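You operate a simulated robot arm through the tools that you are given. There is no shell and no other tool. Be economical: measure what you need, move in short steps, check, and stop when the job is done.

The job below is to be done with a simulated robot arm. You get a single attempt, and the scene is never put back.

## Task
Stop the test, save the reading and stow the keyboard shelf.
Fine: wait for HELD, slide the keyboard to the shelf's middle, press SAVE, see SAVED, push the shelf home.
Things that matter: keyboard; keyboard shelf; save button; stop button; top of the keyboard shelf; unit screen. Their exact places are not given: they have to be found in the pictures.

Only the result counts: the job must be done as asked and must still hold three seconds after the hand-in. Knocking over, shifting, dropping, spilling or breaking anything else fails it.

## Robot
A 7-joint arm with a two-finger parallel gripper on a trunk, on a base that drives. Base frame: it is fixed to the floor where the robot stands at the start and does not move with it; the origin is under the middle of the robot, x ahead of it, y to its left, z up. Units: mm, degrees, N and s.
With the tool pointing down near the work surface it reaches from about 340 to 740 mm from the robot's upright axis, wherever it stands. Its first joint turns from -143.0 to 143.0 degrees. Places, roughly: keyboard shelf [400, 700, 800]; save button [400, 700, 800]; stop button [600, -200, 1100]; top of the keyboard shelf [400, 700, 800]; unit screen [600, 100, 1000]. Payload 3 kg.
The tool frame sits at the grasp point between the pads (the TCP): z along the fingers, y along the line on which they close. The tips reach 30 mm beyond it. The gripper opens to 110 mm. The fingers are 20 mm wide and 10 mm thick; the gripper's body (48 by 112 mm) begins 55 mm behind the TCP.
Orientation is told as [roll, pitch, yaw] about the base's x, y, z axes, in that order, counted from this pose: with the fingers straight down and closing along the base's y, the tool's x points along the base's -x, its y along +y and its z along -z.

## Interface
- The arm moves only by the tool step_arm. Its argument "commands" is one flat list of numbers, 7 for each row, row after row: the shift along the tool's x, y, z in units of 40 mm (1.0 is 40 mm), then the turn, a rotation vector about the tool's x, y, z in units of 5 degrees (1.0 is 5 degrees), then the closure in counts, from 0 (fully open) to 255 (shut). In form: [dx, dy, dz, ax, ay, az, gripper, dx, dy, dz, ax, ay, az, gripper, ...]. A call has 1 to 10 rows; each row shifts and turns the commanded pose from where the row before left it, along the tool's axes as they then stand. A call with a number of a shift or a turn outside -1 to 1 is refused whole. A row lasts 0.2 s, in which the tool goes at most 50 mm and 8.6 degrees; a call with a longer step from one row to the next is refused whole, and so is a gripper value outside its range. A pose out of reach is approached as far as the arm can. The call stops where the force on the tool passes 70 N (or 10 N more than at its start, if that is more) or the arm is blocked; 0.2 s more then pass. Each finger travels about 108 mm/s and halts on what it meets, pressing with about 37 N; the grip force reading is that of the motor and also rises with nothing between the fingers. The clock runs only during rows and for 0.2 s after the last one: add rows that do not move to give the fingers time. It gives the time, the measured TCP pose, the force on the tool (base axes), the opening and the grip force at its end, in the units of the frame above (readings bear some noise), with the torque about the TCP (base axes, N m) and any sound that the robot's microphone picked up.
- Cameras (640 x 400 px; columns grow to the right, rows downward): "scene" is now at [132.5, 48.9, 1642.1]; the picture's right is [0.67, -0.74, 0.00], its down [-0.61, -0.55, -0.57] and it looks along [0.42, 0.39, -0.82] (base axes); focal length 281 px, centre (320, 200). "wrist" rides on the gripper at [72, 17, -103] in the tool frame; the picture's right is [-0.23, 0.97, 0.00], its down [-0.76, -0.18, -0.62] and it looks along [-0.61, -0.14, 0.78] (tool axes); focal length 222 px, centre (320, 200).
- capture(camera): a new picture of that camera. It takes no simulated time.
- lift_body(by): slides the trunk up (or, below 0, down) by that many mm; the arm and the scene camera ride with it, the base frame stays. It gives what a move gives, with no picture.
- drive_base(legs): drives the robot by 1 to 6 legs, each [ahead, left, turn to the left] in mm, mm and degrees, along the robot's own axes; the way and the turn of a leg run together, so that a leg with both is an arc; at most 1500 mm and 180 degrees a leg. The arm and the cameras ride along, it lands a little off, and it stops where it bumps. It gives what a move gives.
- pan_tilt(pan, tilt): turns the head with the scene camera to pan (to the left, within 86 degrees either way) and tilt (down, from -29 to 69), counted from straight ahead of the robot. It gives what a move gives.
- pixel_to_xyz(camera, pixels): for up to 12 pixels [column, row] of the newest picture of that camera ("zoom" is the newest enlarged one), the place [x, y, z] in the base frame of the surface seen there, good to about 2 mm. It takes no simulated time.
- inspect(camera, box): a new picture of the part [left, top, right, bottom] of that camera's present view, enlarged. It takes no simulated time.
- job_done(): hands the job in; it is judged then, once.

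Keep the steps short. Do not move on a guess: measure, check each grasp and each placing, and mend mistakes. In all there are 80 turns and 60 pictures (those below and enlarged ones count). Leave the gripper open and the arm clear of the work at the hand-in unless told otherwise, and finish with a single line.

The tools are called after "Call:" by a JSON object that holds its "fn" and its "kwargs". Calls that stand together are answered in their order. step_arm: Moves the arm, as the interface text tells. Its arguments: {"type":"object","properties":{"commands":{"type":"array"}},"required":["commands"]} The other tools are called the same way: lift_body (by) slides the trunk up or down; drive_base (legs) drives the base; pan_tilt (pan, tilt) turns the head that bears the scene camera; capture (camera) takes a picture; pixel_to_xyz (camera, pixels) gives the place of the surface under pixels of a picture; inspect (camera, box) takes an enlarged picture of a part of a camera's view; job_done () hands the job in.

At the start:

```text
clock: 0.0
ee_pos: [462.7, 415.2, 1194.7]
tcp_rot: [0.0, 0.0, 0.0]
wrist_force: [0.4, 0.2, -0.1]
torque: [0.0, -0.05, 0.0]
opening: 110.0
grasp_force: 0.0
trunk travel left (down, up): [-775.0, 115.0]
robot x, y, heading: [-0.2, -2.9, 0.2]
head pan, tilt: [42.2, 55.0]
```

scene: 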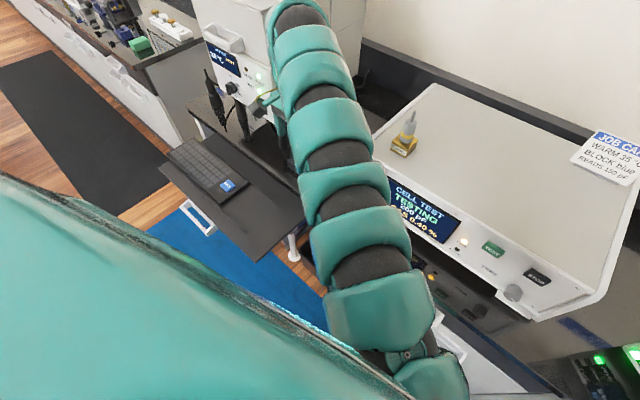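
wrist: 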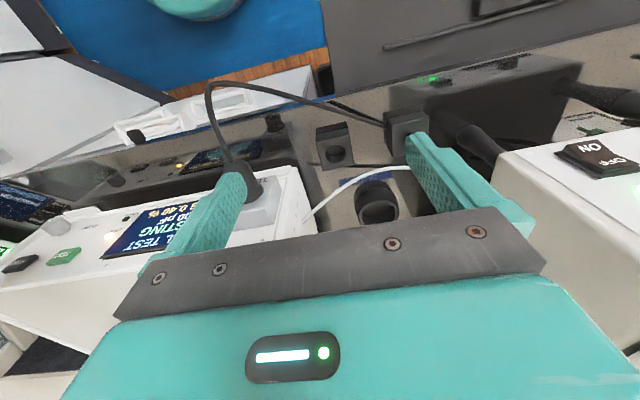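

I see the tester with its screen at about (425,212), buttons at (493,250) and (537,277), and the shelf with a keyboard at left (215,170). First I'll enlarge both areas.

Call:
{"fn": "inspect", "kwargs": {"camera": "scene", "box": [380, 160, 600, 320]}}

Call:
{"fn": "pixel_to_xyz", "kwargs": {"camera": "scene", "pixels": [[493, 249], [537, 276], [425, 212], [463, 242], [513, 291], [160, 166], [258, 258], [303, 215], [200, 122], [228, 185], [198, 218], [404, 138]]}}

Call:
{"fn": "inspect", "kwargs": {"camera": "scene", "box": [130, 20, 330, 270]}}

```text
2.50 times, centred on (490, 240) of scene
```

zoom: 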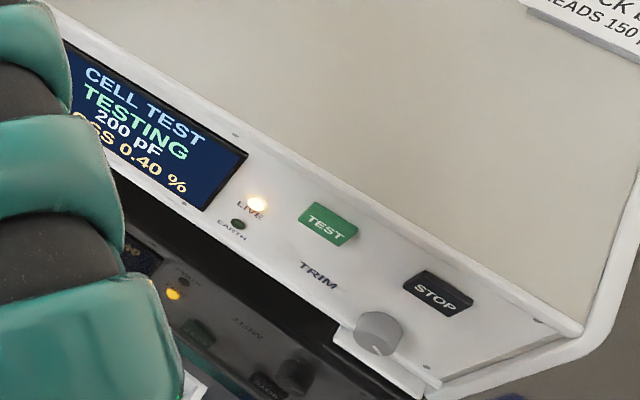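

```text
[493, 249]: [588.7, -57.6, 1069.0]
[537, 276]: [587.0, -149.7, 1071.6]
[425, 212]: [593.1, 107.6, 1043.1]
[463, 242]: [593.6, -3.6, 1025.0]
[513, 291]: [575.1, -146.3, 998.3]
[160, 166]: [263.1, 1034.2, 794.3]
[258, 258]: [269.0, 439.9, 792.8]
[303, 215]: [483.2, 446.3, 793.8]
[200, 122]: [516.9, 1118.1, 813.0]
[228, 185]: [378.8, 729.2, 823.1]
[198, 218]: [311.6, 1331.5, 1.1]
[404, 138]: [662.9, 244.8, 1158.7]
```

```text
1.60 times, centred on (230, 145) of scene
```

zoom: 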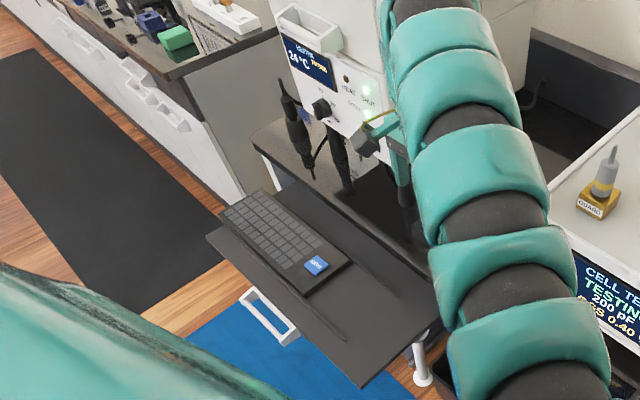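

The test reads TESTING, the STOP button is at (587,-150,1072), and SAVE is the blue key on the keyboard. I'll back the tool off from the unit and move it right toward the STOP button, staying in free air and closing the fingers.

Call:
{"fn": "step_arm", "kwargs": {"commands": [1, 0, 0, 0, 0, 0, 255, 1, 0, 0, 0, 0, 0, 255, 0, -1, 0, 0, 0, 0, 255, 0, -1, 0, 0, 0, 0, 255, 0, -1, 0, 0, 0, 0, 255, 0, -1, 0, 0, 0, 0, 255, 0, -1, 0, 0, 0, 0, 255, 0, -1, 0, 0, 0, 0, 255, 0, -1, 0, 0, 0, 0, 255]}}

```text
clock: 2.0
ee_pos: [386.4, 346.1, 1195.5]
tcp_rot: [0.1, 0.0, 0.0]
wrist_force: [-0.4, 0.0, 0.1]
torque: [0.02, 0.01, 0.02]
opening: 0.0
grasp_force: 36.6
out of reach, approached as far as the arm can: row 4, 5, 6, 7, 8, 9
trunk travel left (down, up): [-775.0, 115.0]
robot x, y, heading: [1.2, -0.7, -0.1]
head pan, tilt: [42.2, 55.0]
```

The arm gets out of reach when it comes in with the fingers down this high. I'll tip the tool forward toward +x in place, which should help reach too.

Call:
{"fn": "step_arm", "kwargs": {"commands": [0, 0, 0, 0, -1, 0, 255, 0, 0, 0, 0, -1, 0, 255, 0, 0, 0, 0, -1, 0, 255, 0, 0, 0, 0, -1, 0, 255, 0, 0, 0, 0, -1, 0, 255, 0, 0, 0, 0, -1, 0, 255, 0, 0, 0, 0, -1, 0, 255, 0, 0, 0, 0, -1, 0, 255, 0, 0, 0, 0, -1, 0, 255, 0, 0, 0, 0, -1, 0, 255]}}

```text
clock: 4.2
ee_pos: [336.7, 398.2, 1198.1]
tcp_rot: [0.1, -50.1, 0.0]
wrist_force: [0.3, -0.1, -0.4]
torque: [-0.02, -0.01, 0.01]
opening: 0.1
grasp_force: 36.6
out of reach, approached as far as the arm can: row 1, 2, 3, 5
trunk travel left (down, up): [-775.0, 115.0]
robot x, y, heading: [-0.2, -1.7, 0.0]
head pan, tilt: [42.2, 55.0]
```

It tipped to -50° with the position drifting a bit. I'll finish the tilt.

Call:
{"fn": "step_arm", "kwargs": {"commands": [0, 0, 0, 0, -1, 0, 255, 0, 0, 0, 0, -1, 0, 255, 0, 0, 0, 0, -1, 0, 255, 0, 0, 0, 0, -1, 0, 255, 0, 0, 0, 0, -1, 0, 255, 0, 0, 0, 0, -1, 0, 255, 0, 0, 0, 0, -1, 0, 255, 0, 0, 0, 0, -1, 0, 255]}}

```text
clock: 6.0
ee_pos: [337.3, 398.9, 1196.6]
tcp_rot: [174.8, -89.9, -174.8]
wrist_force: [-0.2, 0.5, 1.1]
torque: [0.01, -0.01, 0.03]
opening: 0.2
grasp_force: 37.1
trunk travel left (down, up): [-775.0, 115.0]
robot x, y, heading: [-3.1, 0.6, 0.2]
head pan, tilt: [42.2, 55.0]
```

The tool now points along +x (tool x is down, y is left). I'll move right, with a slight advance and a descent.

Call:
{"fn": "step_arm", "kwargs": {"commands": [0, -0.8, 0.6, 0, 0, 0, 255, 0, -0.8, 0.6, 0, 0, 0, 255, 0, -0.8, 0.6, 0, 0, 0, 255, 0.3, -0.9, 0, 0, 0, 0, 255, 0.3, -0.9, 0, 0, 0, 0, 255, 0.3, -0.9, 0, 0, 0, 0, 255, 0.3, -0.9, 0, 0, 0, 0, 255, 0.3, -0.9, 0, 0, 0, 0, 255]}}

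```text
clock: 7.8
ee_pos: [408.6, 123.1, 1135.3]
tcp_rot: [61.4, -89.9, -61.4]
wrist_force: [0.1, 0.4, -0.7]
torque: [-0.05, 0.02, 0.03]
opening: 0.1
grasp_force: 36.4
trunk travel left (down, up): [-775.0, 115.0]
robot x, y, heading: [-1.9, 3.0, -0.1]
head pan, tilt: [42.2, 55.0]
```

It tracks well. On to y≈-150, z≈1072, x≈490.

Call:
{"fn": "step_arm", "kwargs": {"commands": [0.2, -0.9, 0, 0, 0, 0, 255, 0.2, -0.9, 0, 0, 0, 0, 255, 0.2, -0.9, 0, 0, 0, 0, 255, 0.2, -0.9, 0, 0, 0, 0, 255, 0.2, -0.9, 0.5, 0, 0, 0, 255, 0.2, -0.9, 0.5, 0, 0, 0, 255, 0.2, -0.9, 0.5, 0, 0, 0, 255, 0.18, -0.53, 0.5, 0, 0, 0, 255]}}

Call:
{"fn": "pan_tilt", "kwargs": {"pan": 0, "tilt": 45}}

Call:
{"fn": "capture", "kwargs": {"camera": "scene"}}

Call:
{"fn": "capture", "kwargs": {"camera": "wrist"}}

```text
clock: 9.6
ee_pos: [454.3, -4.4, 1073.8]
tcp_rot: [129.9, -89.9, -129.9]
wrist_force: [1.0, 0.9, -0.4]
torque: [-0.02, -0.03, -0.01]
opening: 0.0
grasp_force: 37.0
out of reach, approached as far as the arm can: row 2, 3, 4, 5, 6, 7
trunk travel left (down, up): [-775.0, 115.0]
robot x, y, heading: [2.2, 3.4, 0.1]
head pan, tilt: [42.2, 55.0]
```

```text
clock: 10.7
ee_pos: [454.9, -3.8, 1073.7]
tcp_rot: [-173.1, -89.9, 173.0]
wrist_force: [0.3, 0.4, -0.5]
torque: [0.0, 0.03, 0.0]
opening: 0.1
grasp_force: 37.2
trunk travel left (down, up): [-775.0, 115.0]
robot x, y, heading: [-2.1, -0.6, 0.1]
head pan, tilt: [0.0, 45.0]
```

```text
55 pictures are left
```

scene: 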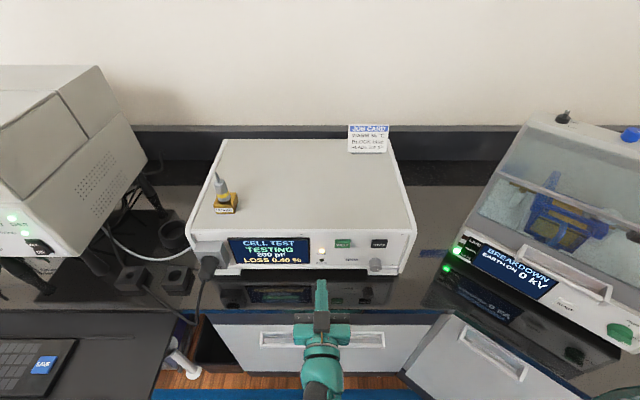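

```text
54 pictures are left
```

wrist: 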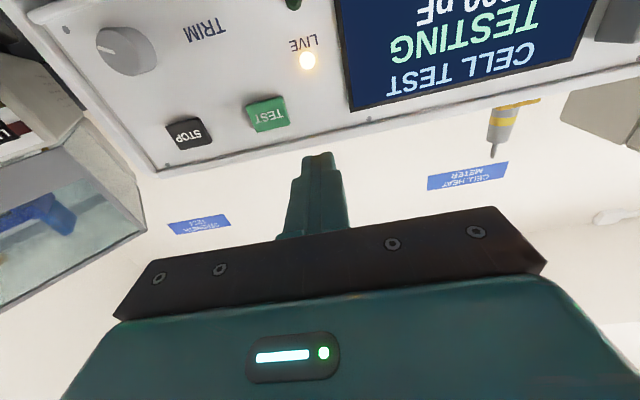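

The test still reads TESTING; the STOP button is at (379,243) in the scene. The arm is at (454,-4,1074), and limits keep it from going further right, so I'll measure STOP and drive the base right by the difference.

Call:
{"fn": "inspect", "kwargs": {"camera": "scene", "box": [310, 220, 420, 290]}}

Call:
{"fn": "pixel_to_xyz", "kwargs": {"camera": "scene", "pixels": [[378, 243], [344, 243], [376, 265], [390, 250], [322, 253]]}}

Call:
{"fn": "drive_base", "kwargs": {"legs": [[0, -146, 0]]}}

Call:
{"fn": "capture", "kwargs": {"camera": "scene"}}

```text
5.71 times, centred on (365, 255) of scene
```

zoom: 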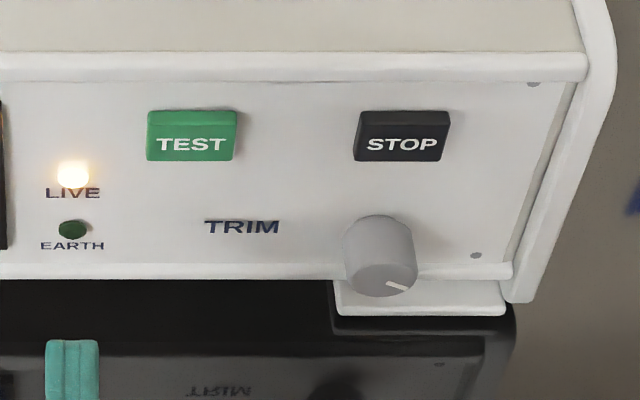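

```text
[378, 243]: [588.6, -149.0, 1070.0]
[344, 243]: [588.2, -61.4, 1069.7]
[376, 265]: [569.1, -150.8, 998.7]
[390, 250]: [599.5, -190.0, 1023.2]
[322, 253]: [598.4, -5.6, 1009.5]
```

```text
clock: 12.1
ee_pos: [456.0, -150.6, 1074.0]
tcp_rot: [139.9, -89.9, -139.8]
wrist_force: [-0.3, -0.6, -0.6]
torque: [0.0, 0.01, 0.05]
opening: 0.0
grasp_force: 37.4
trunk travel left (down, up): [-775.0, 115.0]
robot x, y, heading: [1.1, -147.2, 0.2]
head pan, tilt: [0.0, 45.0]
```

```text
52 pictures are left
```

scene: 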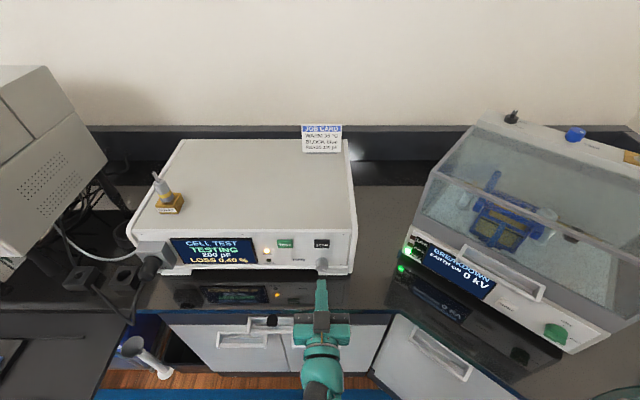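

Now lined up with STOP (y -150.6, z 1074; button centre about 1070). The tip has about 102 mm to go, so I'll advance 94 mm, then check.

Call:
{"fn": "step_arm", "kwargs": {"commands": [0.05, 0, 0.8, 0, 0, 0, 255, 0, 0, 0.8, 0, 0, 0, 255, 0, 0, 0.5, 0, 0, 0, 255, 0, 0, 0.25, 0, 0, 0, 255]}}

Call:
{"fn": "capture", "kwargs": {"camera": "wrist"}}

```text
clock: 13.1
ee_pos: [550.0, -149.0, 1071.1]
tcp_rot: [-160.6, -90.0, 160.6]
wrist_force: [-0.4, -0.3, 0.4]
torque: [0.05, -0.03, 0.01]
opening: 0.0
grasp_force: 36.9
trunk travel left (down, up): [-775.0, 115.0]
robot x, y, heading: [-0.5, -148.8, 0.0]
head pan, tilt: [0.0, 45.0]
```

```text
51 pictures are left
```

wrist: 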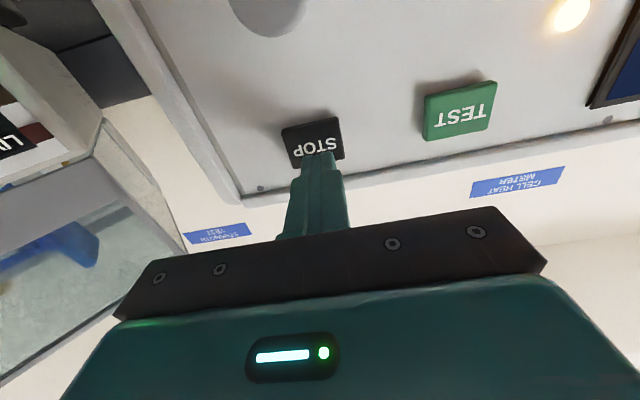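

The closed tips are right in front of STOP. I'll press in small steps, pause, then retreat.

Call:
{"fn": "step_arm", "kwargs": {"commands": [0, 0, 0.15, 0, 0, 0, 255, 0, 0, 0.1, 0, 0, 0, 255, 0, 0, 0.1, 0, 0, 0, 255]}}

Call:
{"fn": "inspect", "kwargs": {"camera": "scene", "box": [120, 200, 380, 300]}}

```text
clock: 13.8
ee_pos: [563.0, -151.0, 1072.3]
tcp_rot: [178.3, -89.8, -178.4]
wrist_force: [-2.9, 1.4, 0.7]
torque: [-0.02, -0.01, 0.06]
opening: 0.0
grasp_force: 36.5
trunk travel left (down, up): [-775.0, 115.0]
robot x, y, heading: [2.3, -144.2, -0.1]
head pan, tilt: [0.0, 45.0]
heard: click
```

```text
2.46 times, centred on (250, 250) of scene
```

zoom: 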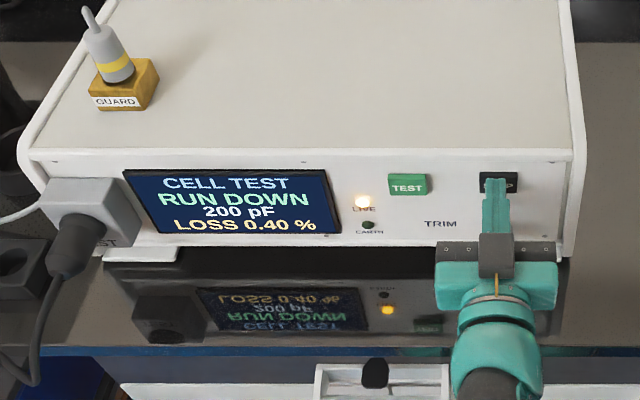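

A click, and the screen shows RUN DOWN. I'll retreat straight back and let time pass.

Call:
{"fn": "step_arm", "kwargs": {"commands": [0, 0, -1, 0, 0, 0, 255, 0, 0, -1, 0, 0, 0, 255, 0, 0, -1, 0, 0, 0, 255, 0, 0, -1, 0, 0, 0, 255, 0, 0, -1, 0, 0, 0, 255, 0, 0, 0, 0, 0, 0, 255, 0, 0, 0, 0, 0, 0, 255, 0, 0, 0, 0, 0, 0, 255, 0, 0, 0, 0, 0, 0, 255]}}

Call:
{"fn": "inspect", "kwargs": {"camera": "scene", "box": [120, 200, 380, 300]}}

```text
clock: 15.8
ee_pos: [381.1, -142.1, 1061.8]
tcp_rot: [-175.0, -90.0, 175.0]
wrist_force: [0.6, -0.5, 0.3]
torque: [0.01, 0.01, 0.02]
opening: 0.2
grasp_force: 37.5
out of reach, approached as far as the arm can: row 3, 4, 5
trunk travel left (down, up): [-775.0, 115.0]
robot x, y, heading: [2.2, -149.8, -0.2]
head pan, tilt: [0.0, 45.0]
```

```text
2.46 times, centred on (250, 250) of scene
```

zoom: 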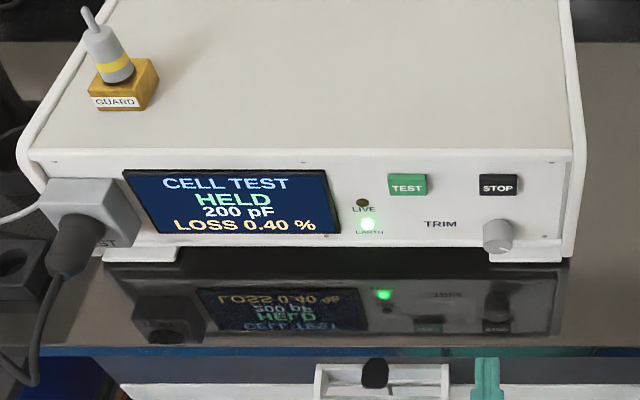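

HELD is shown and EARTH is lit. Now I'll back off 180 mm and drive left to stand in front of the keyboard shelf, then look.

Call:
{"fn": "drive_base", "kwargs": {"legs": [[-180, 0, 0], [0, 847, 0]]}}

Call:
{"fn": "pan_tilt", "kwargs": {"pan": 0, "tilt": 50}}

Call:
{"fn": "capture", "kwargs": {"camera": "scene"}}

```text
clock: 21.5
ee_pos: [196.6, 712.0, 1063.1]
tcp_rot: [-160.6, -89.9, 161.1]
wrist_force: [0.0, 0.7, 0.2]
torque: [0.0, 0.03, -0.01]
opening: 0.0
grasp_force: 37.1
trunk travel left (down, up): [-775.0, 115.0]
robot x, y, heading: [-184.7, 702.7, 0.5]
head pan, tilt: [0.0, 45.0]
```

```text
clock: 22.1
ee_pos: [196.5, 713.5, 1063.0]
tcp_rot: [-174.1, -89.9, 174.6]
wrist_force: [0.1, -0.6, 0.2]
torque: [0.03, 0.04, 0.02]
opening: 0.0
grasp_force: 37.3
trunk travel left (down, up): [-775.0, 115.0]
robot x, y, heading: [-184.0, 704.4, 0.9]
head pan, tilt: [0.0, 50.0]
```

```text
48 pictures are left
```

scene: 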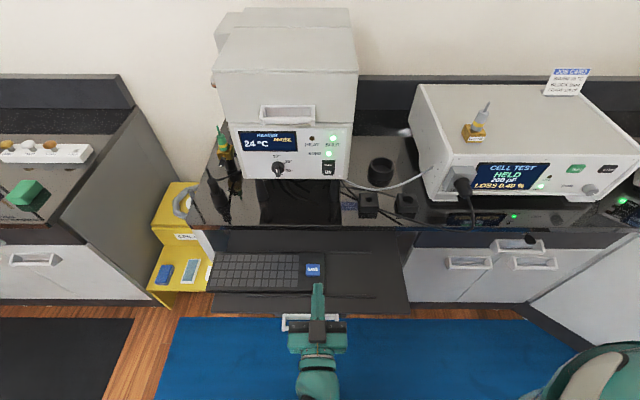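

Call:
{"fn": "inspect", "kwargs": {"camera": "scene", "box": [180, 180, 430, 330]}}

Call:
{"fn": "pixel_to_xyz", "kwargs": {"camera": "scene", "pixels": [[212, 312], [408, 312], [398, 236], [215, 256], [209, 288], [298, 293], [298, 258], [327, 258], [325, 291], [312, 270], [410, 226], [203, 244]]}}

```text
2.56 times, centred on (305, 255) of scene
```

zoom: 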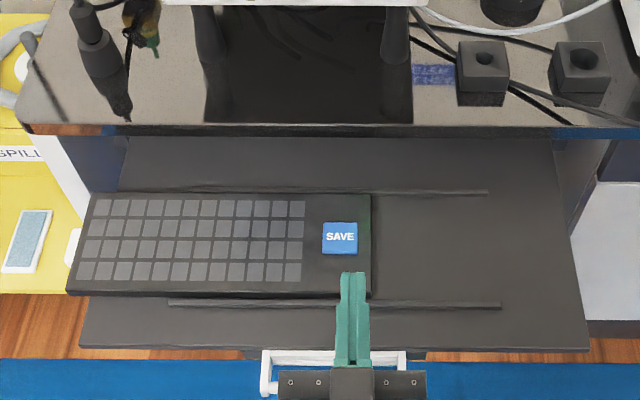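

```text
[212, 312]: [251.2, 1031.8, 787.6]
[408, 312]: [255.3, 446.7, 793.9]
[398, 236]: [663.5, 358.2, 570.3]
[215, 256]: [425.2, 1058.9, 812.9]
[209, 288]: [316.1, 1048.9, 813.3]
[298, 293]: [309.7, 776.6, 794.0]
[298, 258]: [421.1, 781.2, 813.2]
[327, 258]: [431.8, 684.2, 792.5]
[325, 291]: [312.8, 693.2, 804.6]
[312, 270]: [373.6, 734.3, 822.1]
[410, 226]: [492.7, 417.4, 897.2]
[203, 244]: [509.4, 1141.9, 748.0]
```

HELD remains. The keyboard lies between two rails, with its left end at the shelf's left edge and SAVE at its right end. I'll measure shelf edges, rails and keyboard precisely on the zoom.

Call:
{"fn": "pixel_to_xyz", "kwargs": {"camera": "zoom", "pixels": [[84, 340], [584, 345], [572, 280], [556, 160], [105, 180], [75, 286], [100, 200], [366, 200], [366, 288], [172, 303], [498, 305], [486, 193]]}}

Call:
{"fn": "pixel_to_xyz", "kwargs": {"camera": "zoom", "pixels": [[340, 237], [180, 192], [270, 385], [330, 356], [300, 132], [560, 130], [35, 128], [585, 180], [90, 215], [230, 296], [70, 258], [230, 327]]}}

Call:
{"fn": "inspect", "kwargs": {"camera": "scene", "box": [180, 220, 270, 330]}}

```text
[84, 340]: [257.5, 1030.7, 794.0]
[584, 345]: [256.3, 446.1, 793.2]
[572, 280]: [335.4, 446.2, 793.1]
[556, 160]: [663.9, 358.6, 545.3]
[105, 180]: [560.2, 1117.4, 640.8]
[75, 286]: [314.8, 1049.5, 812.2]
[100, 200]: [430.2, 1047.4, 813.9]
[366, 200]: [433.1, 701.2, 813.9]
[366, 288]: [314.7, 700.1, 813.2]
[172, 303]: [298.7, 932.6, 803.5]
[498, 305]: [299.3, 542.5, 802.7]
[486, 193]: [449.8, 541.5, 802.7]
```

```text
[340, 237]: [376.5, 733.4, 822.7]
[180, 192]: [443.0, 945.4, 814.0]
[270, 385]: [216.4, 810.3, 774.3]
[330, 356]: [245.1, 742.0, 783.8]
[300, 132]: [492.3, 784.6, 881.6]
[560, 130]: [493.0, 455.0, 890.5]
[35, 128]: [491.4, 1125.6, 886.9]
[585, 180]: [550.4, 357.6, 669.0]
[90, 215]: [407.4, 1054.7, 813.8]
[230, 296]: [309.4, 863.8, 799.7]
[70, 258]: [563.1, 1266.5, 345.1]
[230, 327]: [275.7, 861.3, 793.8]
```

```text
3.64 times, centred on (225, 275) of scene
```

zoom: 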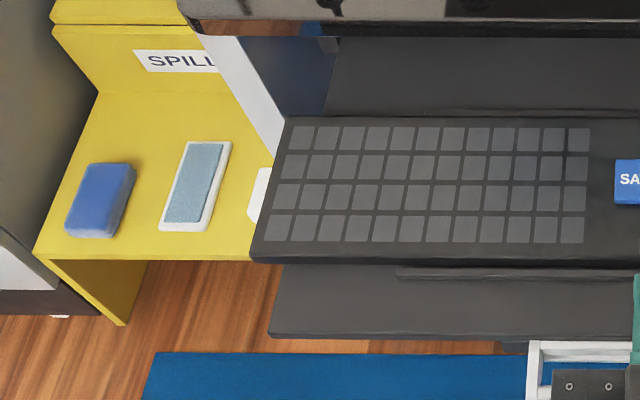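

Measured: shelf y 440–1035 (middle 738, rails 542–935 agree), top z 793; keyboard y≈698–1055, x 308–440, top 813. It must shift about −138 in y. First I'll advance the tool and start turning it fingers-down.

Call:
{"fn": "step_arm", "kwargs": {"commands": [0, 0, 1, 0, 0, 0, 255, 0, 0, 1, 0, 0, 0, 255, 0, 0, 1, 0, 0, 0, 255, 0, 0, 0.8, 0, 0, 0, 255, 0, 0, 0, 0, 1, 0, 255, 0, 0, 0, 0, 1, 0, 255, 0, 0, 0, 0, 1, 0, 255, 0, 0, 0, 0, 1, 0, 255, 0, 0, 0, 0, 1, 0, 255, 0, 0, 0, 0, 1, 0, 255]}}

Call:
{"fn": "step_arm", "kwargs": {"commands": [0, 0, 0, 0, 1, 0, 255, 0, 0, 0, 0, 1, 0, 255, 0, 0, 0, 0, 1, 0, 255, 0, 0, 0, 0, 1, 0, 255, 0, 0, 0, 0, 1, 0, 255, 0, 0, 0, 0, 1, 0, 255]}}

```text
clock: 24.3
ee_pos: [335.5, 701.3, 1024.2]
tcp_rot: [0.4, -71.3, 0.2]
wrist_force: [-0.8, 0.1, -0.1]
torque: [0.0, 0.03, 0.02]
opening: 0.1
grasp_force: 37.1
out of reach, approached as far as the arm can: row 8, 9, 10
trunk travel left (down, up): [-775.0, 115.0]
robot x, y, heading: [-183.6, 707.4, 0.4]
head pan, tilt: [0.0, 50.0]
```

```text
clock: 25.7
ee_pos: [312.3, 703.6, 973.0]
tcp_rot: [-0.1, -61.4, 0.5]
wrist_force: [0.3, -0.8, -0.1]
torque: [0.0, -0.03, 0.01]
opening: 0.0
grasp_force: 37.3
out of reach, approached as far as the arm can: row 1, 2, 3, 4, 5, 6
trunk travel left (down, up): [-775.0, 115.0]
robot x, y, heading: [-185.0, 705.7, 0.6]
head pan, tilt: [0.0, 50.0]
```

The near-in wrist limit blocks the turn. I'll swing left and up to a larger radius, where tool-down worked before.

Call:
{"fn": "step_arm", "kwargs": {"commands": [-0.2, 0.85, -0.1, 0, 0, 0, 255, -0.2, 0.85, -0.1, 0, 0, 0, 255, -0.2, 0.85, -0.1, 0, 0, 0, 255, -0.2, 0.85, -0.1, 0, 0, 0, 255, -0.2, 0.85, -0.1, 0, 0, 0, 255, -0.2, 0.85, -0.1, 0, 0, 0, 255, -0.2, 0.85, -0.1, 0, 0, 0, 255, -0.2, 0.85, -0.1, 0, 0, 0, 255, -0.2, 0.85, -0.1, 0, 0, 0, 255, 0, 0.85, 0, 0, 0, 0, 255]}}

Call:
{"fn": "step_arm", "kwargs": {"commands": [0, 0, 0, 0, 1, 0, 255, 0, 0, 0, 0, 1, 0, 255, 0, 0, 0, 0, 1, 0, 255, 0, 0, 0, 0, 1, 0, 255, 0, 0, 0, 0, 1, 0, 255, 0, 0, 0, 0, 1, 0, 255]}}

```text
clock: 27.9
ee_pos: [315.6, 1045.3, 1054.2]
tcp_rot: [-0.2, -61.4, 0.6]
wrist_force: [1.0, 0.5, 0.0]
torque: [-0.01, -0.02, -0.01]
opening: 0.0
grasp_force: 36.8
trunk travel left (down, up): [-775.0, 115.0]
robot x, y, heading: [-185.8, 703.0, 0.3]
head pan, tilt: [0.0, 50.0]
```

```text
clock: 29.3
ee_pos: [314.7, 1044.3, 1053.9]
tcp_rot: [-0.1, -31.3, 0.6]
wrist_force: [-0.2, -0.6, 0.3]
torque: [-0.01, 0.01, -0.03]
opening: 0.0
grasp_force: 36.6
trunk travel left (down, up): [-775.0, 115.0]
robot x, y, heading: [-187.3, 707.6, 0.2]
head pan, tilt: [0.0, 50.0]
```

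Works there. Finishing the turn to straight down.

Call:
{"fn": "step_arm", "kwargs": {"commands": [0, 0, 0, 0, 1, 0, 255, 0, 0, 0, 0, 1, 0, 255, 0, 0, 0, 0, 1, 0, 255, 0, 0, 0, 0, 1, 0, 255, 0, 0, 0, 0, 1, 0, 255, 0, 0, 0, 0, 1, 0, 255, 0, 0, 0, 0, 0.26, 0, 255, -0.7, 0.5, 0, 0, 0, 0, 255, -0.7, 0.5, 0, 0, 0, 0, 255]}}

Call:
{"fn": "capture", "kwargs": {"camera": "scene"}}

Call:
{"fn": "capture", "kwargs": {"camera": "wrist"}}

```text
clock: 31.3
ee_pos: [360.5, 1076.4, 1054.0]
tcp_rot: [-0.2, -0.4, 0.3]
wrist_force: [2.1, -1.4, 0.2]
torque: [0.16, 0.17, 0.01]
opening: 0.3
grasp_force: 37.0
out of reach, approached as far as the arm can: row 9
trunk travel left (down, up): [-775.0, 115.0]
robot x, y, heading: [-182.7, 705.2, 0.2]
head pan, tilt: [0.0, 50.0]
```

```text
45 pictures are left
```

scene: 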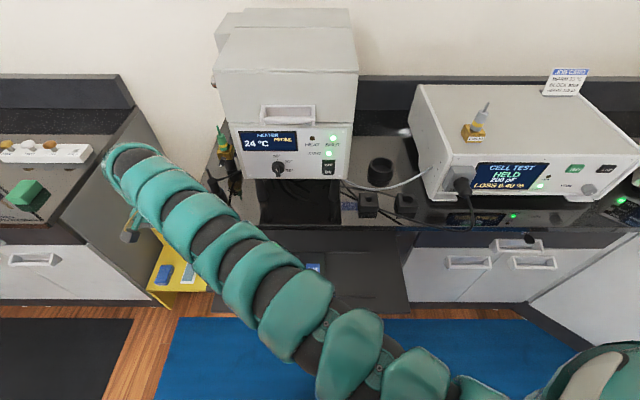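

```text
44 pictures are left
```

wrist: 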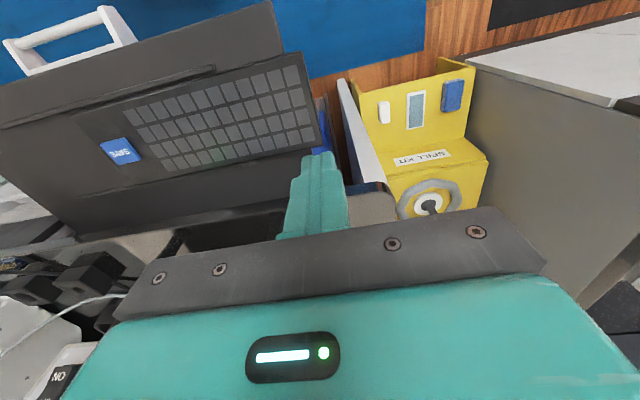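

Tool is down at (360,1076,1054), holding HELD. I'll check heights of what lies near the keyboard's left end before descending.

Call:
{"fn": "pixel_to_xyz", "kwargs": {"camera": "wrist", "pixels": [[318, 120], [345, 85], [375, 170], [440, 155], [430, 205], [384, 112], [450, 95], [440, 60], [355, 100], [560, 120], [322, 150], [305, 60]]}}

Call:
{"fn": "inspect", "kwargs": {"camera": "wrist", "box": [220, 40, 500, 220]}}

```text
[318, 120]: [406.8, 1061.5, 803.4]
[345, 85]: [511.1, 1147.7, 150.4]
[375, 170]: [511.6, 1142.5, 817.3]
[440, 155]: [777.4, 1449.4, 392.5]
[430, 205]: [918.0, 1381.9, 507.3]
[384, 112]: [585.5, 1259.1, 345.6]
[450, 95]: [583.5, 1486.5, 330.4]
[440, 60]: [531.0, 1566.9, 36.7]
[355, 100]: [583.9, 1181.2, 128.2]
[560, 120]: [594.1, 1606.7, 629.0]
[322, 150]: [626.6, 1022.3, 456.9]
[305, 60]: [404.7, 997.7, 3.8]
```

```text
2.22 times, centred on (360, 130) of wrist
```

zoom: 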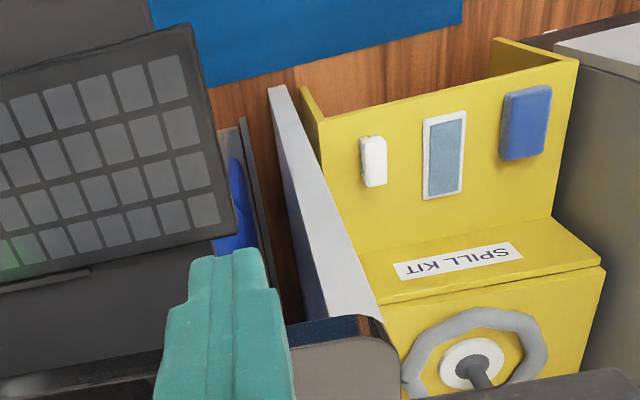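

Everything beside the keyboard is low and clear. Descend at y≈1085 to TCP z≈850 first.

Call:
{"fn": "step_arm", "kwargs": {"commands": [0, 0.2, 0.5, 0, 0, 0, 255, 0, 0, 0.9, 0, 0, 0, 255, -0.1, 0, 0.9, 0, 0, 0, 255, -0.1, 0, 0.9, 0, 0, 0, 255, -0.1, 0, 0.9, 0, 0, 0, 255, 0, 0, 0.9, 0, 0, 0, 255]}}

Call:
{"fn": "capture", "kwargs": {"camera": "wrist"}}

```text
clock: 32.7
ee_pos: [342.3, 1051.2, 921.6]
tcp_rot: [-0.1, 0.0, 0.3]
wrist_force: [0.4, -0.7, -0.8]
torque: [0.03, -0.01, -0.04]
opening: 0.0
grasp_force: 36.8
out of reach, approached as far as the arm can: row 1, 2, 3, 4, 5, 6
trunk travel left (down, up): [-775.0, 115.0]
robot x, y, heading: [-184.4, 703.1, 0.6]
head pan, tilt: [0.0, 50.0]
```

```text
42 pictures are left
```

wrist: 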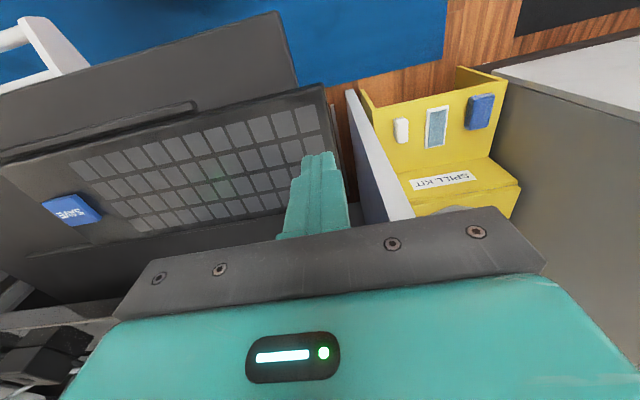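

Low and far is out of reach from this trunk height. I'll raise the tool a little, move to y≈1085, then lower the trunk instead.

Call:
{"fn": "step_arm", "kwargs": {"commands": [0, 0, -1, 0, 0, 0, 255, 0, 0, -1, 0, 0, 0, 255, -0.3, 0.4, -1, 0, 0, 0, 255, -0.3, 0.4, -0.5, 0, 0, 0, 255]}}

Call:
{"fn": "lift_body", "kwargs": {"by": -150}}

```text
clock: 33.7
ee_pos: [358.1, 1077.1, 1055.3]
tcp_rot: [0.1, -0.3, 0.4]
wrist_force: [-0.7, -0.5, 0.2]
torque: [0.0, 0.02, -0.01]
opening: 0.0
grasp_force: 36.4
out of reach, approached as far as the arm can: row 4
trunk travel left (down, up): [-775.0, 115.0]
robot x, y, heading: [-182.9, 702.9, 0.7]
head pan, tilt: [0.0, 50.0]
```

```text
clock: 35.5
ee_pos: [358.6, 1076.9, 905.3]
tcp_rot: [0.0, -0.2, 0.4]
wrist_force: [-0.7, -0.1, -0.5]
torque: [0.0, 0.02, 0.04]
opening: 0.3
grasp_force: 36.9
trunk travel left (down, up): [-625.0, 265.0]
robot x, y, heading: [-184.8, 706.9, 0.5]
head pan, tilt: [0.0, 50.0]
```

Still at max radius (657). Drive the base left 100 mm for comfortable reach; the tool stays clear in front of the bench.

Call:
{"fn": "drive_base", "kwargs": {"legs": [[0, 100, 0]]}}

Call:
{"fn": "step_arm", "kwargs": {"commands": [-0.35, -0.9, 0, 0, 0, 0, 255, 0, -0.85, 0, 0, 0, 0, 255]}}

```text
clock: 36.6
ee_pos: [358.0, 1176.0, 904.8]
tcp_rot: [-0.1, -0.2, 0.4]
wrist_force: [0.1, 1.0, -0.4]
torque: [-0.02, -0.01, 0.0]
opening: 0.1
grasp_force: 36.7
trunk travel left (down, up): [-625.0, 265.0]
robot x, y, heading: [-185.0, 807.9, 0.5]
head pan, tilt: [0.0, 50.0]
```

```text
clock: 37.2
ee_pos: [371.2, 1105.9, 904.8]
tcp_rot: [0.0, -0.3, 0.5]
wrist_force: [-0.6, -0.2, -0.3]
torque: [0.01, -0.03, -0.02]
opening: 0.2
grasp_force: 36.6
trunk travel left (down, up): [-625.0, 265.0]
robot x, y, heading: [-180.2, 806.8, 0.5]
head pan, tilt: [0.0, 50.0]
```

Now at (371,1106,905), left of the keyboard's end (~1058). Descend 73 mm and look.

Call:
{"fn": "step_arm", "kwargs": {"commands": [0, 0, 0.7, 0, 0, 0, 255, 0, 0, 0.6, 0, 0, 0, 255, 0, -0.3, 0.53, 0, 0, 0, 255]}}

Call:
{"fn": "capture", "kwargs": {"camera": "wrist"}}

Call:
{"fn": "capture", "kwargs": {"camera": "scene"}}

```text
clock: 38.0
ee_pos: [373.5, 1091.6, 832.8]
tcp_rot: [-0.2, -0.1, 0.5]
wrist_force: [0.3, 0.0, 0.3]
torque: [0.04, 0.02, -0.02]
opening: 0.1
grasp_force: 37.1
trunk travel left (down, up): [-625.0, 265.0]
robot x, y, heading: [-184.4, 805.3, 0.6]
head pan, tilt: [0.0, 50.0]
```

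```text
41 pictures are left
```

wrist: 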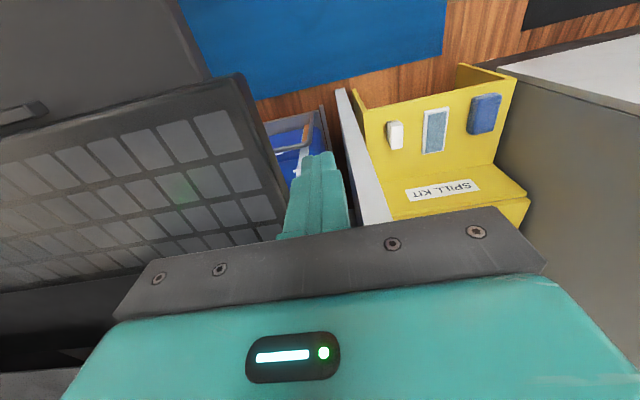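

```text
40 pictures are left
```

scene: 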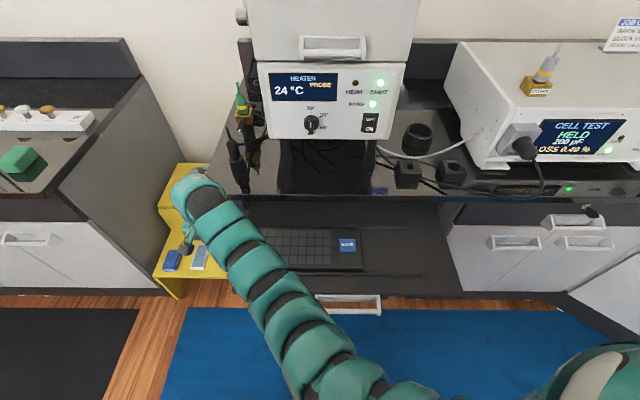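

The finger stands just left of the keyboard end. Push slowly in −y about 60 mm and check force and motion.

Call:
{"fn": "step_arm", "kwargs": {"commands": [0, -0.3, 0, 0, 0, 0, 255, 0, -0.3, 0, 0, 0, 0, 255, 0, -0.3, 0, 0, 0, 0, 255, 0, -0.3, 0, 0, 0, 0, 255, 0, -0.3, 0, 0, 0, 0, 255]}}

Call:
{"fn": "inspect", "kwargs": {"camera": "scene", "box": [180, 180, 480, 330]}}

```text
clock: 39.2
ee_pos: [373.7, 1032.6, 832.6]
tcp_rot: [0.0, -0.3, 0.4]
wrist_force: [-0.1, -0.1, -0.4]
torque: [-0.01, 0.01, 0.02]
opening: 0.0
grasp_force: 36.7
trunk travel left (down, up): [-625.0, 265.0]
robot x, y, heading: [-184.3, 801.7, 0.5]
head pan, tilt: [0.0, 50.0]
```

```text
2.13 times, centred on (330, 255) of scene
```

zoom: 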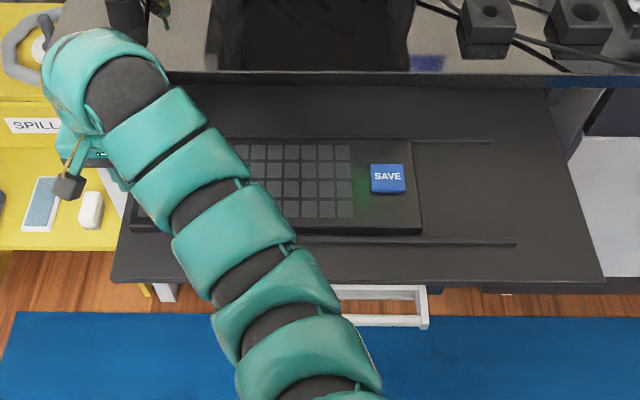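

Call:
{"fn": "pixel_to_xyz", "kwargs": {"camera": "zoom", "pixels": [[386, 180], [418, 185], [125, 275], [600, 276]]}}

Call:
{"fn": "capture", "kwargs": {"camera": "wrist"}}

```text
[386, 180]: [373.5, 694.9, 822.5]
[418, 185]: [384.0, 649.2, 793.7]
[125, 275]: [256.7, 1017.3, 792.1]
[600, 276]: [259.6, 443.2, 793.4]
```

```text
38 pictures are left
```

wrist: 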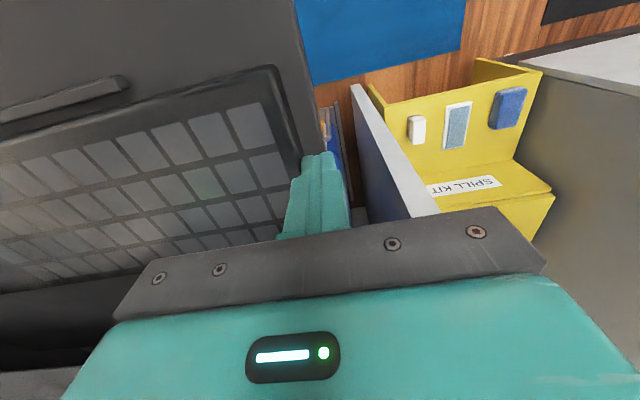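

The keyboard has slid about 38 mm (SAVE now at y≈695). Push another ~92 mm, then measure.

Call:
{"fn": "step_arm", "kwargs": {"commands": [0, -0.3, 0, 0, 0, 0, 255, 0, -0.3, 0, 0, 0, 0, 255, 0, -0.3, 0, 0, 0, 0, 255, 0, -0.3, 0, 0, 0, 0, 255, 0, -0.3, 0, 0, 0, 0, 255, 0, -0.3, 0, 0, 0, 0, 255, 0, -0.3, 0, 0, 0, 0, 255, 0, -0.2, 0, 0, 0, 0, 255]}}

Call:
{"fn": "inspect", "kwargs": {"camera": "scene", "box": [180, 180, 480, 330]}}

Call:
{"fn": "inspect", "kwargs": {"camera": "wrist", "box": [160, 60, 400, 210]}}

```text
clock: 41.0
ee_pos: [375.5, 943.4, 827.5]
tcp_rot: [0.2, -0.3, 0.6]
wrist_force: [-0.8, 2.5, 1.8]
torque: [0.04, 0.0, -0.01]
opening: 0.0
grasp_force: 36.5
out of reach, approached as far as the arm can: row 7
trunk travel left (down, up): [-625.0, 265.0]
robot x, y, heading: [-183.2, 804.7, 0.5]
head pan, tilt: [0.0, 50.0]
```

```text
2.13 times, centred on (330, 255) of scene
```

zoom: 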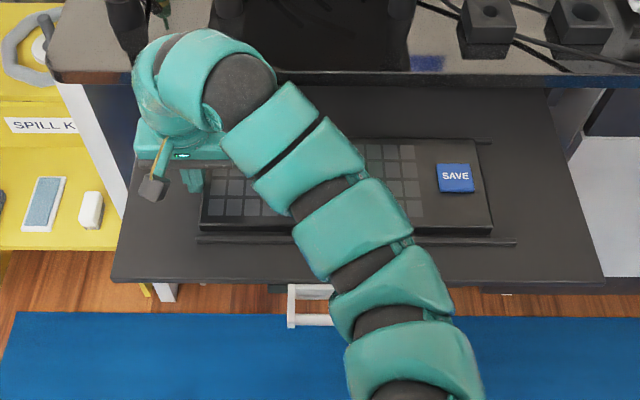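

```text
2.67 times, centred on (280, 135) of wrist
```

zoom: 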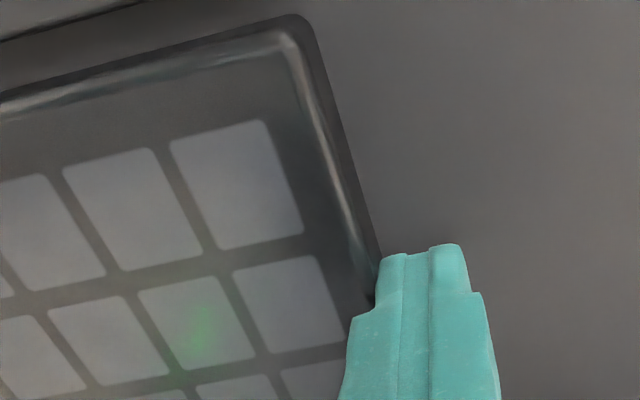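

The keyboard follows; TCP 943, goal ~927. Push ~13 mm more with a hair of lift, then measure.

Call:
{"fn": "step_arm", "kwargs": {"commands": [0, -0.15, -0.1, 0, 0, 0, 255, 0, -0.17, 0, 0, 0, 0, 255]}}

Call:
{"fn": "inspect", "kwargs": {"camera": "scene", "box": [240, 190, 480, 330]}}

```text
clock: 41.6
ee_pos: [378.3, 931.5, 824.3]
tcp_rot: [0.1, -0.3, 0.4]
wrist_force: [0.1, 1.5, 0.9]
torque: [0.0, 0.03, -0.02]
opening: 0.1
grasp_force: 37.2
out of reach, approached as far as the arm can: row 1
trunk travel left (down, up): [-625.0, 265.0]
robot x, y, heading: [-186.2, 801.2, 0.3]
head pan, tilt: [0.0, 50.0]
```

```text
2.67 times, centred on (360, 260) of scene
```

zoom: 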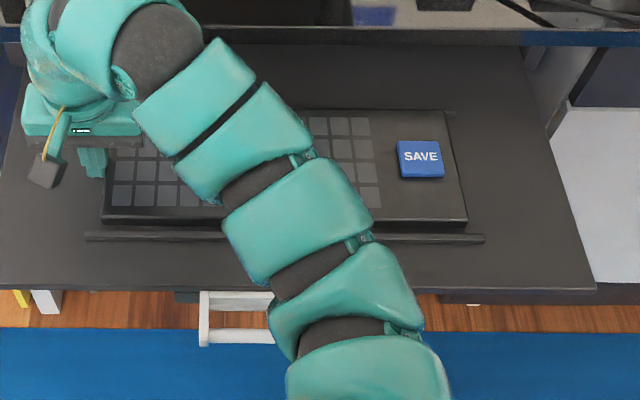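

Call:
{"fn": "pixel_to_xyz", "kwargs": {"camera": "zoom", "pixels": [[112, 208], [460, 212], [420, 158], [91, 236], [481, 239], [400, 144], [442, 174]]}}

```text
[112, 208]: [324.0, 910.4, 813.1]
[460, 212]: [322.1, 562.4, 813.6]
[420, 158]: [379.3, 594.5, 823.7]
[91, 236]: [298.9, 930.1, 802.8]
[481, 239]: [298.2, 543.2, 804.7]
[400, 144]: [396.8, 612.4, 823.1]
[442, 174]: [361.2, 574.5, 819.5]
```

The keyboard is centred: ends ≈917 and 556, middle ≈737 against 738, symmetric between the rail ends. Now back off left and rise.

Call:
{"fn": "step_arm", "kwargs": {"commands": [0, 0.5, -0.1, 0, 0, 0, 255, 0, 0.3, -0.8, 0, 0, 0, 255, 0, 0, -1, 0, 0, 0, 255, 0, 0, -1, 0, 0, 0, 255, 0, 0, -1, 0, 0, 0, 255, 0, 0, -1, 0, 0, 0, 255]}}

```text
clock: 43.0
ee_pos: [399.7, 981.2, 871.2]
tcp_rot: [0.0, -0.2, 0.5]
wrist_force: [-0.2, 0.2, 0.6]
torque: [0.01, -0.04, -0.02]
opening: 0.0
grasp_force: 37.0
out of reach, approached as far as the arm can: row 2, 3, 4, 5, 6
trunk travel left (down, up): [-625.0, 265.0]
robot x, y, heading: [-181.1, 804.6, 0.6]
head pan, tilt: [0.0, 50.0]
```

The arm is near an inner limit in this posture, so I'll use the trunk and base instead: raise the trunk 60, then drive so the tip sits over SAVE at (379,594).

Call:
{"fn": "lift_body", "kwargs": {"by": 60}}

Call:
{"fn": "drive_base", "kwargs": {"legs": [[-20, -387, 0]]}}

Call:
{"fn": "capture", "kwargs": {"camera": "scene"}}

Call:
{"fn": "capture", "kwargs": {"camera": "wrist"}}

```text
clock: 44.0
ee_pos: [399.4, 981.5, 930.9]
tcp_rot: [-0.1, -0.2, 0.4]
wrist_force: [0.2, 0.1, -0.3]
torque: [0.01, 0.03, 0.02]
opening: 0.0
grasp_force: 37.3
trunk travel left (down, up): [-685.0, 205.0]
robot x, y, heading: [-183.2, 801.0, 0.4]
head pan, tilt: [0.0, 50.0]
```

```text
clock: 46.5
ee_pos: [381.7, 595.1, 931.7]
tcp_rot: [0.0, -0.2, 0.2]
wrist_force: [-0.5, -0.3, 0.1]
torque: [0.01, 0.05, -0.01]
opening: 0.2
grasp_force: 37.2
trunk travel left (down, up): [-685.0, 205.0]
robot x, y, heading: [-202.7, 417.6, 0.4]
head pan, tilt: [0.0, 50.0]
```

```text
34 pictures are left
```

scene: 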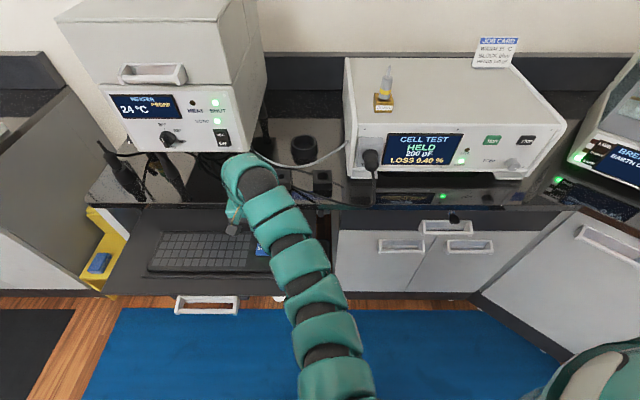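

```text
33 pictures are left
```

wrist: 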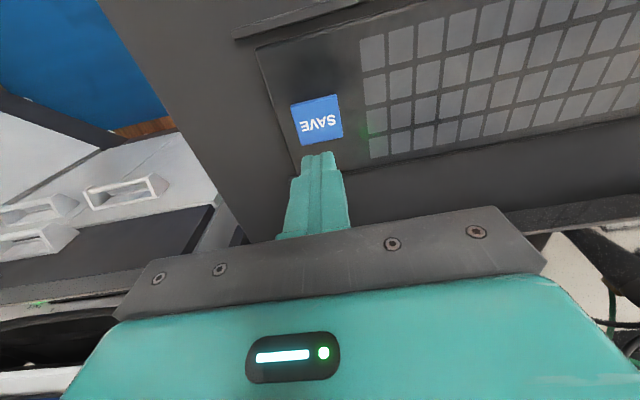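

Landed at (381.7,595.1), HELD still shown. SAVE lies right below the tip; lower the trunk by 70 and check the alignment.

Call:
{"fn": "lift_body", "kwargs": {"by": -70}}

Call:
{"fn": "capture", "kwargs": {"camera": "wrist"}}

Call:
{"fn": "pixel_to_xyz", "kwargs": {"camera": "wrist", "pixels": [[320, 135], [300, 130], [318, 158]]}}

```text
clock: 47.5
ee_pos: [383.2, 594.3, 861.6]
tcp_rot: [-0.1, -0.2, 0.3]
wrist_force: [-0.3, -0.9, -0.4]
torque: [-0.03, 0.0, -0.01]
opening: 0.1
grasp_force: 36.8
trunk travel left (down, up): [-615.0, 275.0]
robot x, y, heading: [-203.8, 419.0, 0.4]
head pan, tilt: [0.0, 50.0]
```

```text
32 pictures are left
```

wrist: 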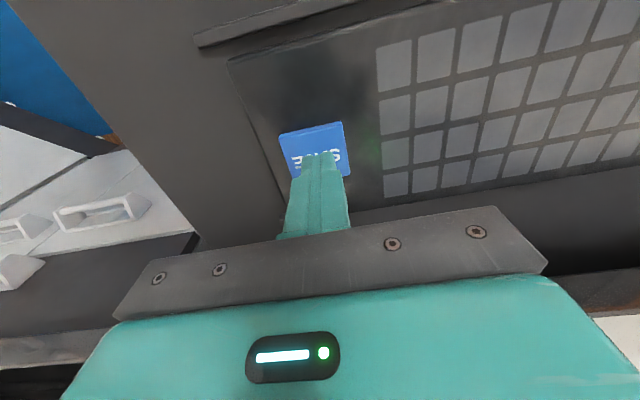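

```text
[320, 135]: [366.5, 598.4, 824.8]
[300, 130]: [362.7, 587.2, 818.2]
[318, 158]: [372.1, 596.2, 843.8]
```

The tip covers the SAVE key. Lower by 10 mm, then check the screen.

Call:
{"fn": "lift_body", "kwargs": {"by": -10}}

Call:
{"fn": "inspect", "kwargs": {"camera": "scene", "box": [340, 100, 560, 220]}}

```text
clock: 48.1
ee_pos: [382.5, 596.1, 851.8]
tcp_rot: [0.0, -0.2, 0.2]
wrist_force: [-1.1, -0.5, 3.3]
torque: [-0.04, 0.0, 0.04]
opening: 0.0
grasp_force: 37.0
trunk travel left (down, up): [-605.0, 285.0]
robot x, y, heading: [-198.7, 418.8, 0.5]
head pan, tilt: [0.0, 50.0]
heard: click
```

```text
2.91 times, centred on (450, 160) of scene
```

zoom: 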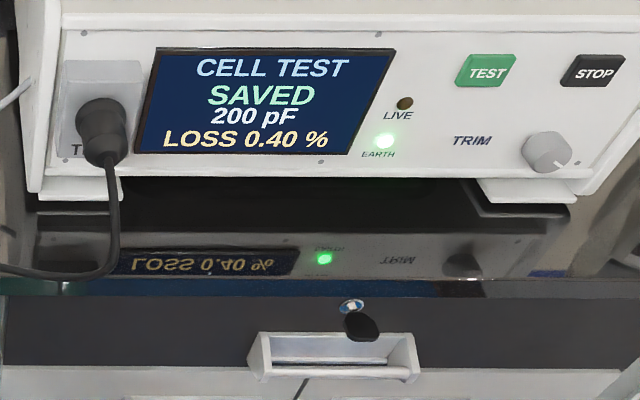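

SAVED is shown, with a click. Raise the trunk, back away, and shift left to the shelf handle's middle.

Call:
{"fn": "lift_body", "kwargs": {"by": 90}}

Call:
{"fn": "drive_base", "kwargs": {"legs": [[-240, 0, 0], [0, 145, 0]]}}

Call:
{"fn": "pan_tilt", "kwargs": {"pan": 0, "tilt": 40}}

Call:
{"fn": "capture", "kwargs": {"camera": "scene"}}

Call:
{"fn": "capture", "kwargs": {"camera": "wrist"}}

```text
clock: 49.4
ee_pos: [381.8, 594.9, 939.8]
tcp_rot: [-0.1, -0.3, 0.4]
wrist_force: [-1.0, -0.1, 0.4]
torque: [0.0, -0.02, -0.02]
opening: 0.0
grasp_force: 37.0
trunk travel left (down, up): [-695.0, 195.0]
robot x, y, heading: [-201.0, 417.8, 0.3]
head pan, tilt: [0.0, 50.0]
```

```text
clock: 52.1
ee_pos: [141.7, 740.1, 939.7]
tcp_rot: [-0.1, -0.2, 0.8]
wrist_force: [0.1, -0.2, -1.0]
torque: [-0.03, 0.02, -0.02]
opening: 0.0
grasp_force: 37.4
trunk travel left (down, up): [-695.0, 195.0]
robot x, y, heading: [-438.5, 557.1, 1.0]
head pan, tilt: [0.0, 50.0]
```

```text
clock: 52.8
ee_pos: [142.2, 739.4, 941.2]
tcp_rot: [0.0, -0.3, 0.9]
wrist_force: [0.5, -0.8, -0.9]
torque: [0.05, 0.03, -0.01]
opening: 0.1
grasp_force: 37.6
trunk travel left (down, up): [-695.0, 195.0]
robot x, y, heading: [-441.0, 559.8, 0.9]
head pan, tilt: [0.0, 40.0]
```

```text
30 pictures are left
```

scene: 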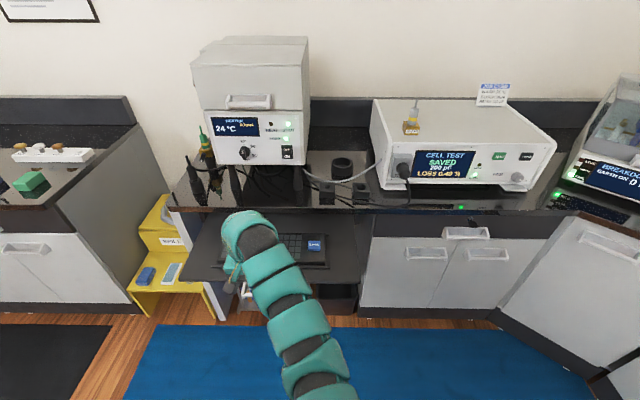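

```text
29 pictures are left
```

wrist: 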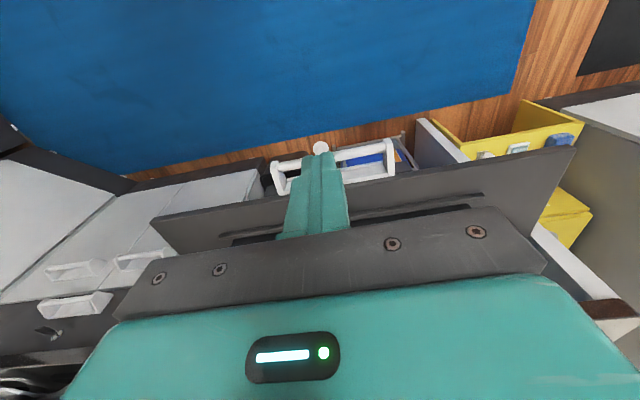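

The handle and a white round thing at (320,148) appear in the wrist view. I'll measure them and the bench/heater fronts.

Call:
{"fn": "pixel_to_xyz", "kwargs": {"camera": "wrist", "pixels": [[320, 148], [275, 165], [365, 152], [388, 145], [380, 175], [283, 190], [300, 172], [355, 160]]}}

Call:
{"fn": "pixel_to_xyz", "kwargs": {"camera": "scene", "pixels": [[214, 125], [250, 150], [214, 160], [300, 207], [330, 209], [350, 237], [205, 185], [352, 283]]}}

Call:
{"fn": "inspect", "kwargs": {"camera": "wrist", "box": [220, 110, 460, 250]}}

Call:
{"fn": "inspect", "kwargs": {"camera": "scene", "box": [160, 160, 400, 330]}}

```text
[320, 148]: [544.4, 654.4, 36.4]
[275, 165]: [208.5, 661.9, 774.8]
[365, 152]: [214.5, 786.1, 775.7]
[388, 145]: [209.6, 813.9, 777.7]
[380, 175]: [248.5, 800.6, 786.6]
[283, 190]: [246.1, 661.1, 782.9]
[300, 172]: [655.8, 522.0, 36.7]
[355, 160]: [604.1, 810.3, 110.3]
```

```text
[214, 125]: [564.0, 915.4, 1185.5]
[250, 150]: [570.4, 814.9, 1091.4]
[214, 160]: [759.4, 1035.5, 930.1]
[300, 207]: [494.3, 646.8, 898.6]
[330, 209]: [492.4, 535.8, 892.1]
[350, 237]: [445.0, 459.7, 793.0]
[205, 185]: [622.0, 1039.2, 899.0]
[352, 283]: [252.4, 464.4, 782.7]
```

```text
2.67 times, centred on (340, 180) of wrist
```

zoom: 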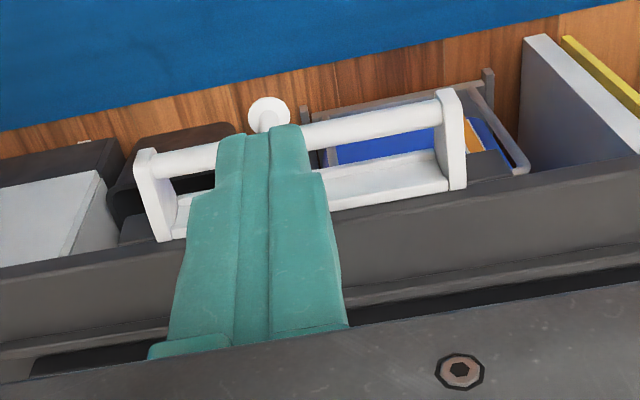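

```text
2.35 times, centred on (280, 245) of scene
```

zoom: 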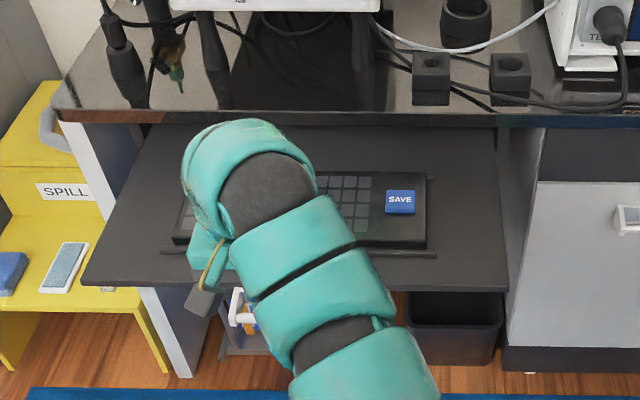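

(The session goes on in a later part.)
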